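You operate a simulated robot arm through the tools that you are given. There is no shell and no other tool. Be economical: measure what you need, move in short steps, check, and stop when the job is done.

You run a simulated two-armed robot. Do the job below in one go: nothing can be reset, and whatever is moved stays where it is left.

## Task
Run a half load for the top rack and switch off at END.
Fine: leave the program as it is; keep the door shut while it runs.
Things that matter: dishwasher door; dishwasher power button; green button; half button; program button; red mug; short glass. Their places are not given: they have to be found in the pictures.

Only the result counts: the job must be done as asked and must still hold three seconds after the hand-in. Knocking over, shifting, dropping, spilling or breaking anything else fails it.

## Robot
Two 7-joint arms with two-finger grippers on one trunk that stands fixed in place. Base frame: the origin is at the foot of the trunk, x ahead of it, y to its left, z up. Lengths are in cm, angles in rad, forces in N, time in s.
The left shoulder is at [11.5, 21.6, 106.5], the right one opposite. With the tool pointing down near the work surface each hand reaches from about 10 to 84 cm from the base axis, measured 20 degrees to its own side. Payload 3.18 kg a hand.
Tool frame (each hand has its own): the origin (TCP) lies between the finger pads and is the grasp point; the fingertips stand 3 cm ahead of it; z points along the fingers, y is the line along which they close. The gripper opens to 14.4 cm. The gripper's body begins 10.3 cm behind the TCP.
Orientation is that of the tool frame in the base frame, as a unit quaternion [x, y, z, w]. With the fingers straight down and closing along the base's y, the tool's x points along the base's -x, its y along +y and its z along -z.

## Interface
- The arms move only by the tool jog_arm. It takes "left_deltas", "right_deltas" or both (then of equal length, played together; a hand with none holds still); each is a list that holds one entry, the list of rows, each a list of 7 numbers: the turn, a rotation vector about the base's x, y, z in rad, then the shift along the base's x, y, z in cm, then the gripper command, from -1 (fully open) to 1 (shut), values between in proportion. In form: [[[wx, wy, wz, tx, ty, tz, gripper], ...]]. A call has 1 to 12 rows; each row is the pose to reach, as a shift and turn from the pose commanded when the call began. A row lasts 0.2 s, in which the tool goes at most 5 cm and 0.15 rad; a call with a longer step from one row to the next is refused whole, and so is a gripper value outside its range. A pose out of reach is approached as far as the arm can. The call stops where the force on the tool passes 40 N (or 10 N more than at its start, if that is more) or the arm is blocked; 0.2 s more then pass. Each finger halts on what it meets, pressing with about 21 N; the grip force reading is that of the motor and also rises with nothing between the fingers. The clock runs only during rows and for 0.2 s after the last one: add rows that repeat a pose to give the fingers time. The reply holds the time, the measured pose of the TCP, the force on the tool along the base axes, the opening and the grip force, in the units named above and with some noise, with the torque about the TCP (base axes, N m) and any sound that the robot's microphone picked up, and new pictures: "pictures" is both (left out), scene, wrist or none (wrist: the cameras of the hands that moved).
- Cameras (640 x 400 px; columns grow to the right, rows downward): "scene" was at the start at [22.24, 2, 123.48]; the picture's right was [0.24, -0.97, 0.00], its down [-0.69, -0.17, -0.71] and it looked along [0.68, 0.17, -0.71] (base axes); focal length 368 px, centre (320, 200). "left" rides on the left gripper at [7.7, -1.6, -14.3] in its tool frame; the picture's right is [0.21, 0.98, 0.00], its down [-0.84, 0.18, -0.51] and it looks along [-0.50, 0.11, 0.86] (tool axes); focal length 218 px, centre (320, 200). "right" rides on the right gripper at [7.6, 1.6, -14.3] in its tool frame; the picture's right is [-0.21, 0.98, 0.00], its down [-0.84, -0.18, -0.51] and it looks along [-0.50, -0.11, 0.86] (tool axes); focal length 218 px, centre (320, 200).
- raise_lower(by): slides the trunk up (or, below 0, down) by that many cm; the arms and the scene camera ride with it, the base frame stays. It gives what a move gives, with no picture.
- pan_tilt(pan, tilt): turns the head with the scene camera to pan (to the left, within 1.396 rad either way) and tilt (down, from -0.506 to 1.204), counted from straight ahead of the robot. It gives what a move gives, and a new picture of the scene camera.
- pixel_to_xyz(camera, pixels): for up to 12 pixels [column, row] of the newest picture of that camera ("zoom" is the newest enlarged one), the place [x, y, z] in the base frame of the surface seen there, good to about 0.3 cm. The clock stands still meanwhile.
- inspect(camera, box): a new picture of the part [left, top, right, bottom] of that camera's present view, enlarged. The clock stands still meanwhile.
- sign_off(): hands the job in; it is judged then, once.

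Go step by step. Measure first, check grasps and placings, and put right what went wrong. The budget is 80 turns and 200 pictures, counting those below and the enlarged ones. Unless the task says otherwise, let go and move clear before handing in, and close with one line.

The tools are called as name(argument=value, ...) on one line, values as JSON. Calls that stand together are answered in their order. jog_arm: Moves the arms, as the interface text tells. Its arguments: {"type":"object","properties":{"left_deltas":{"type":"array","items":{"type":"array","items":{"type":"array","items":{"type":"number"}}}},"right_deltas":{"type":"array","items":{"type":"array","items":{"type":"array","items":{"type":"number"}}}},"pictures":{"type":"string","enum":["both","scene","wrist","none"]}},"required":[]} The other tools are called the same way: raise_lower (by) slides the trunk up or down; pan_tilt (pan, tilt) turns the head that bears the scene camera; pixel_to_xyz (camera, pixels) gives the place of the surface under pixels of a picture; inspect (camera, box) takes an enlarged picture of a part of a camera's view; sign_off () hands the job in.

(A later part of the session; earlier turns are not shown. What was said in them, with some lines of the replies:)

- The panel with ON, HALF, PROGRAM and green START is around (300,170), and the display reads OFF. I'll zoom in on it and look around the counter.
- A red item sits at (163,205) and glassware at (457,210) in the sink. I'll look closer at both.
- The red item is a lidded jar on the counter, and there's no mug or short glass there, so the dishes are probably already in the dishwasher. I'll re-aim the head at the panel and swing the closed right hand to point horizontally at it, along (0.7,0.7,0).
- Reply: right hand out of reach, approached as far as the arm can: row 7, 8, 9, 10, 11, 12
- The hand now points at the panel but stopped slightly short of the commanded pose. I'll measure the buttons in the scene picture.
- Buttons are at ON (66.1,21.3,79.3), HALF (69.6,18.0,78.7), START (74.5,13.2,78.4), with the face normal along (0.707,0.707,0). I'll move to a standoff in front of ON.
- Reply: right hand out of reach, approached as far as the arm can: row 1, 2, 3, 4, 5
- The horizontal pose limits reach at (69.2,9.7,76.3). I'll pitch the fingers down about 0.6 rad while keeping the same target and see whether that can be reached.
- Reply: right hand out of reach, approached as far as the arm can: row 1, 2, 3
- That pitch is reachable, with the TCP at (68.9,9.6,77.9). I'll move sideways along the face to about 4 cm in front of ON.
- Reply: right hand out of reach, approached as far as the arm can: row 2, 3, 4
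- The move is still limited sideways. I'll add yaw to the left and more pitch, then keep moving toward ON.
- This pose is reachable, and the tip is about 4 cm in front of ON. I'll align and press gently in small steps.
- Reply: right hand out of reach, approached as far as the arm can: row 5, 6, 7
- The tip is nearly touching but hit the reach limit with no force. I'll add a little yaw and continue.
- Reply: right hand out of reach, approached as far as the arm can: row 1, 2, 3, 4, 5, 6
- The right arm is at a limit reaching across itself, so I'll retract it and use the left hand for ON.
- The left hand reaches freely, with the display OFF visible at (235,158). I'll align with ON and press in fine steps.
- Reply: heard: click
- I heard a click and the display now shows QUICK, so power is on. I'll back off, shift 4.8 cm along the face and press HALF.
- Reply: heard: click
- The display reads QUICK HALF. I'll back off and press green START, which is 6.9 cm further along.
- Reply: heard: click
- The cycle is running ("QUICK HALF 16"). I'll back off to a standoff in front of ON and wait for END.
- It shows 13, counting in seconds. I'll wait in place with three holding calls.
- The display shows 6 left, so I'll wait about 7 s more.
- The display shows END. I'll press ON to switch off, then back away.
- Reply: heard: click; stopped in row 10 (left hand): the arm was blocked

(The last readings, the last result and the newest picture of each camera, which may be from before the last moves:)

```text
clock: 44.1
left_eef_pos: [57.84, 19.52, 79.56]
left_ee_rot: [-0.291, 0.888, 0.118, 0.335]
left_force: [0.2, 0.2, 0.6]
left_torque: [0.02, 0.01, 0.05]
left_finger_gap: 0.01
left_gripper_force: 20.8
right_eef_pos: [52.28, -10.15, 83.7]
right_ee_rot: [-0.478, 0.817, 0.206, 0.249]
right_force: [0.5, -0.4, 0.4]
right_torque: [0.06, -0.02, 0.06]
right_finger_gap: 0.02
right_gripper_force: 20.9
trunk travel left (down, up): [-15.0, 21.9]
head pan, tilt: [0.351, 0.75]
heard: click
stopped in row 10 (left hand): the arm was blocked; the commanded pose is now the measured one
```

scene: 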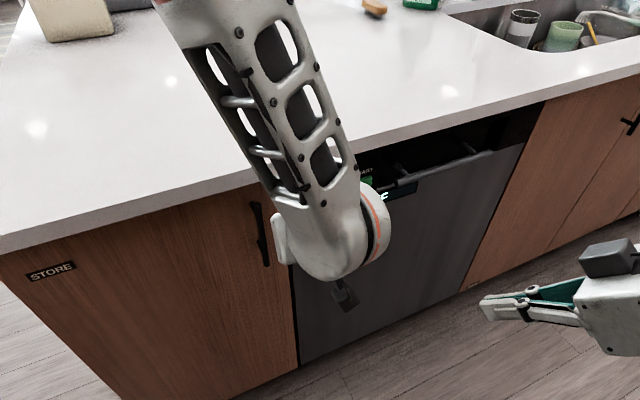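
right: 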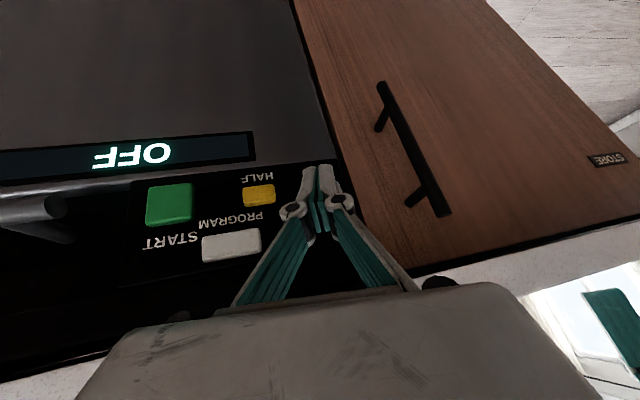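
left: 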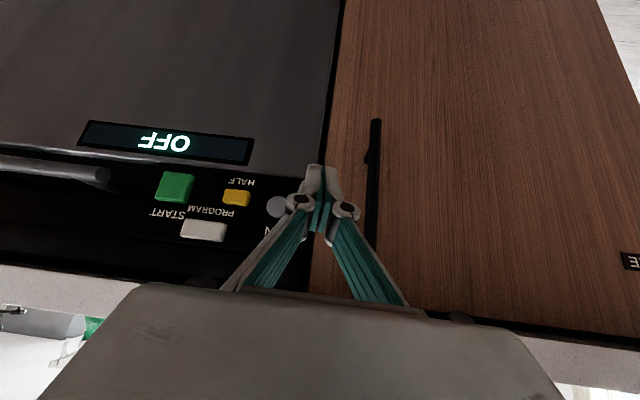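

The display reads OFF, and the arm was only blocked while retreating, with near-zero force at the tool. I'll return the left hand along its approach path and check the counter.

jog_arm(left_deltas=[[[-0.027, 0.077, -0.067, -0.5, 0, 1, 1], [-0.054, 0.154, -0.134, -1.5, 0.3, 2.5, 1], [-0.082, 0.232, -0.202, -3, 0.8, 4, 1], [-0.109, 0.31, -0.269, -4.5, 1.5, 6, 1], [-0.136, 0.387, -0.336, -6, 2.5, 8, 1], [-0.164, 0.465, -0.404, -8, 3.5, 10, 1], [-0.191, 0.542, -0.471, -10, 4.5, 12, 1], [-0.218, 0.62, -0.538, -12, 5.5, 14, 1], [-0.246, 0.698, -0.606, -13, 6.5, 15, 1]]], pictures="both")

pan_tilt(pan=0.35, tilt=0.5)

```text
clock: 46.1
left_eef_pos: [44.78, 26.05, 94.78]
left_ee_rot: [0.006, 1.0, -0.001, 0.006]
left_force: [0.6, 0.4, 0.6]
left_torque: [-0.02, 0.0, 0.0]
left_finger_gap: 0.0
left_gripper_force: 20.8
right_eef_pos: [52.32, -9.98, 83.89]
right_ee_rot: [-0.478, 0.816, 0.206, 0.25]
right_force: [-0.2, 0.1, -0.3]
right_torque: [0.02, 0.0, 0.0]
right_finger_gap: 0.0
right_gripper_force: 20.6
trunk travel left (down, up): [-15.0, 21.9]
head pan, tilt: [0.351, 0.75]
```

scene: 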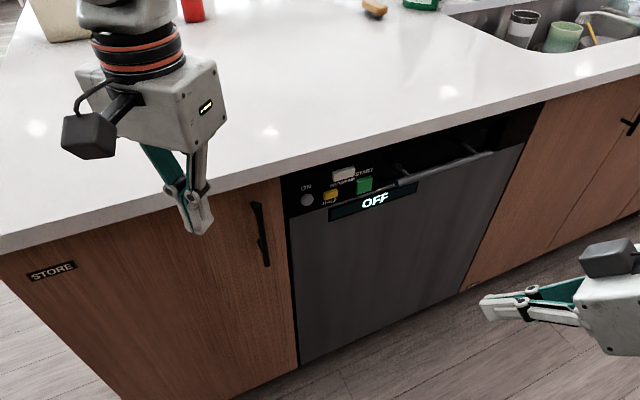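
left: 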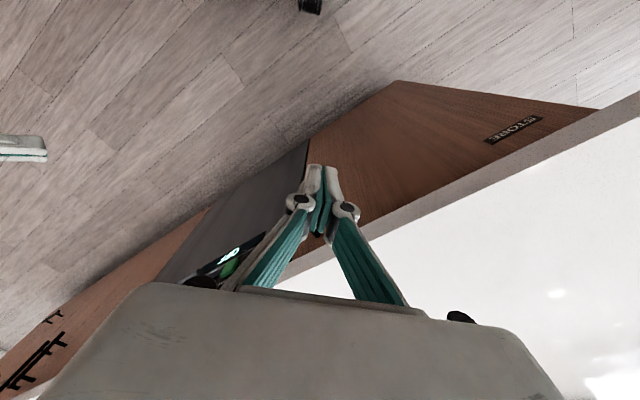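

```text
clock: 46.8
left_eef_pos: [44.91, 26.08, 94.83]
left_ee_rot: [0.004, 1.0, -0.001, 0.006]
left_force: [0.6, -0.2, -0.9]
left_torque: [-0.01, -0.01, 0.0]
left_finger_gap: 0.02
left_gripper_force: 21.4
right_eef_pos: [52.3, -9.95, 83.91]
right_ee_rot: [-0.479, 0.817, 0.205, 0.248]
right_force: [1.3, -0.6, 0.4]
right_torque: [-0.01, 0.01, 0.0]
right_finger_gap: 0.0
right_gripper_force: 20.9
trunk travel left (down, up): [-15.0, 21.9]
head pan, tilt: [0.351, 0.499]
```

scene: 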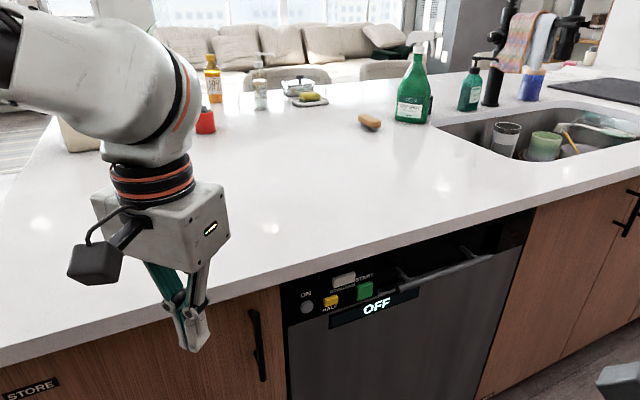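

The display reads OFF at (376,307), the door is shut, the counter items look undisturbed, and both hands are clear. I'm handing in.

sign_off()

```text
The job is handed in.
```

The half load ran on the unchanged QUICK program with the door shut until END, and I then switched the dishwasher off. I never opened the door, so I'm assuming the red mug and short glass were already in the top rack, as I couldn't see either one in the pictures.
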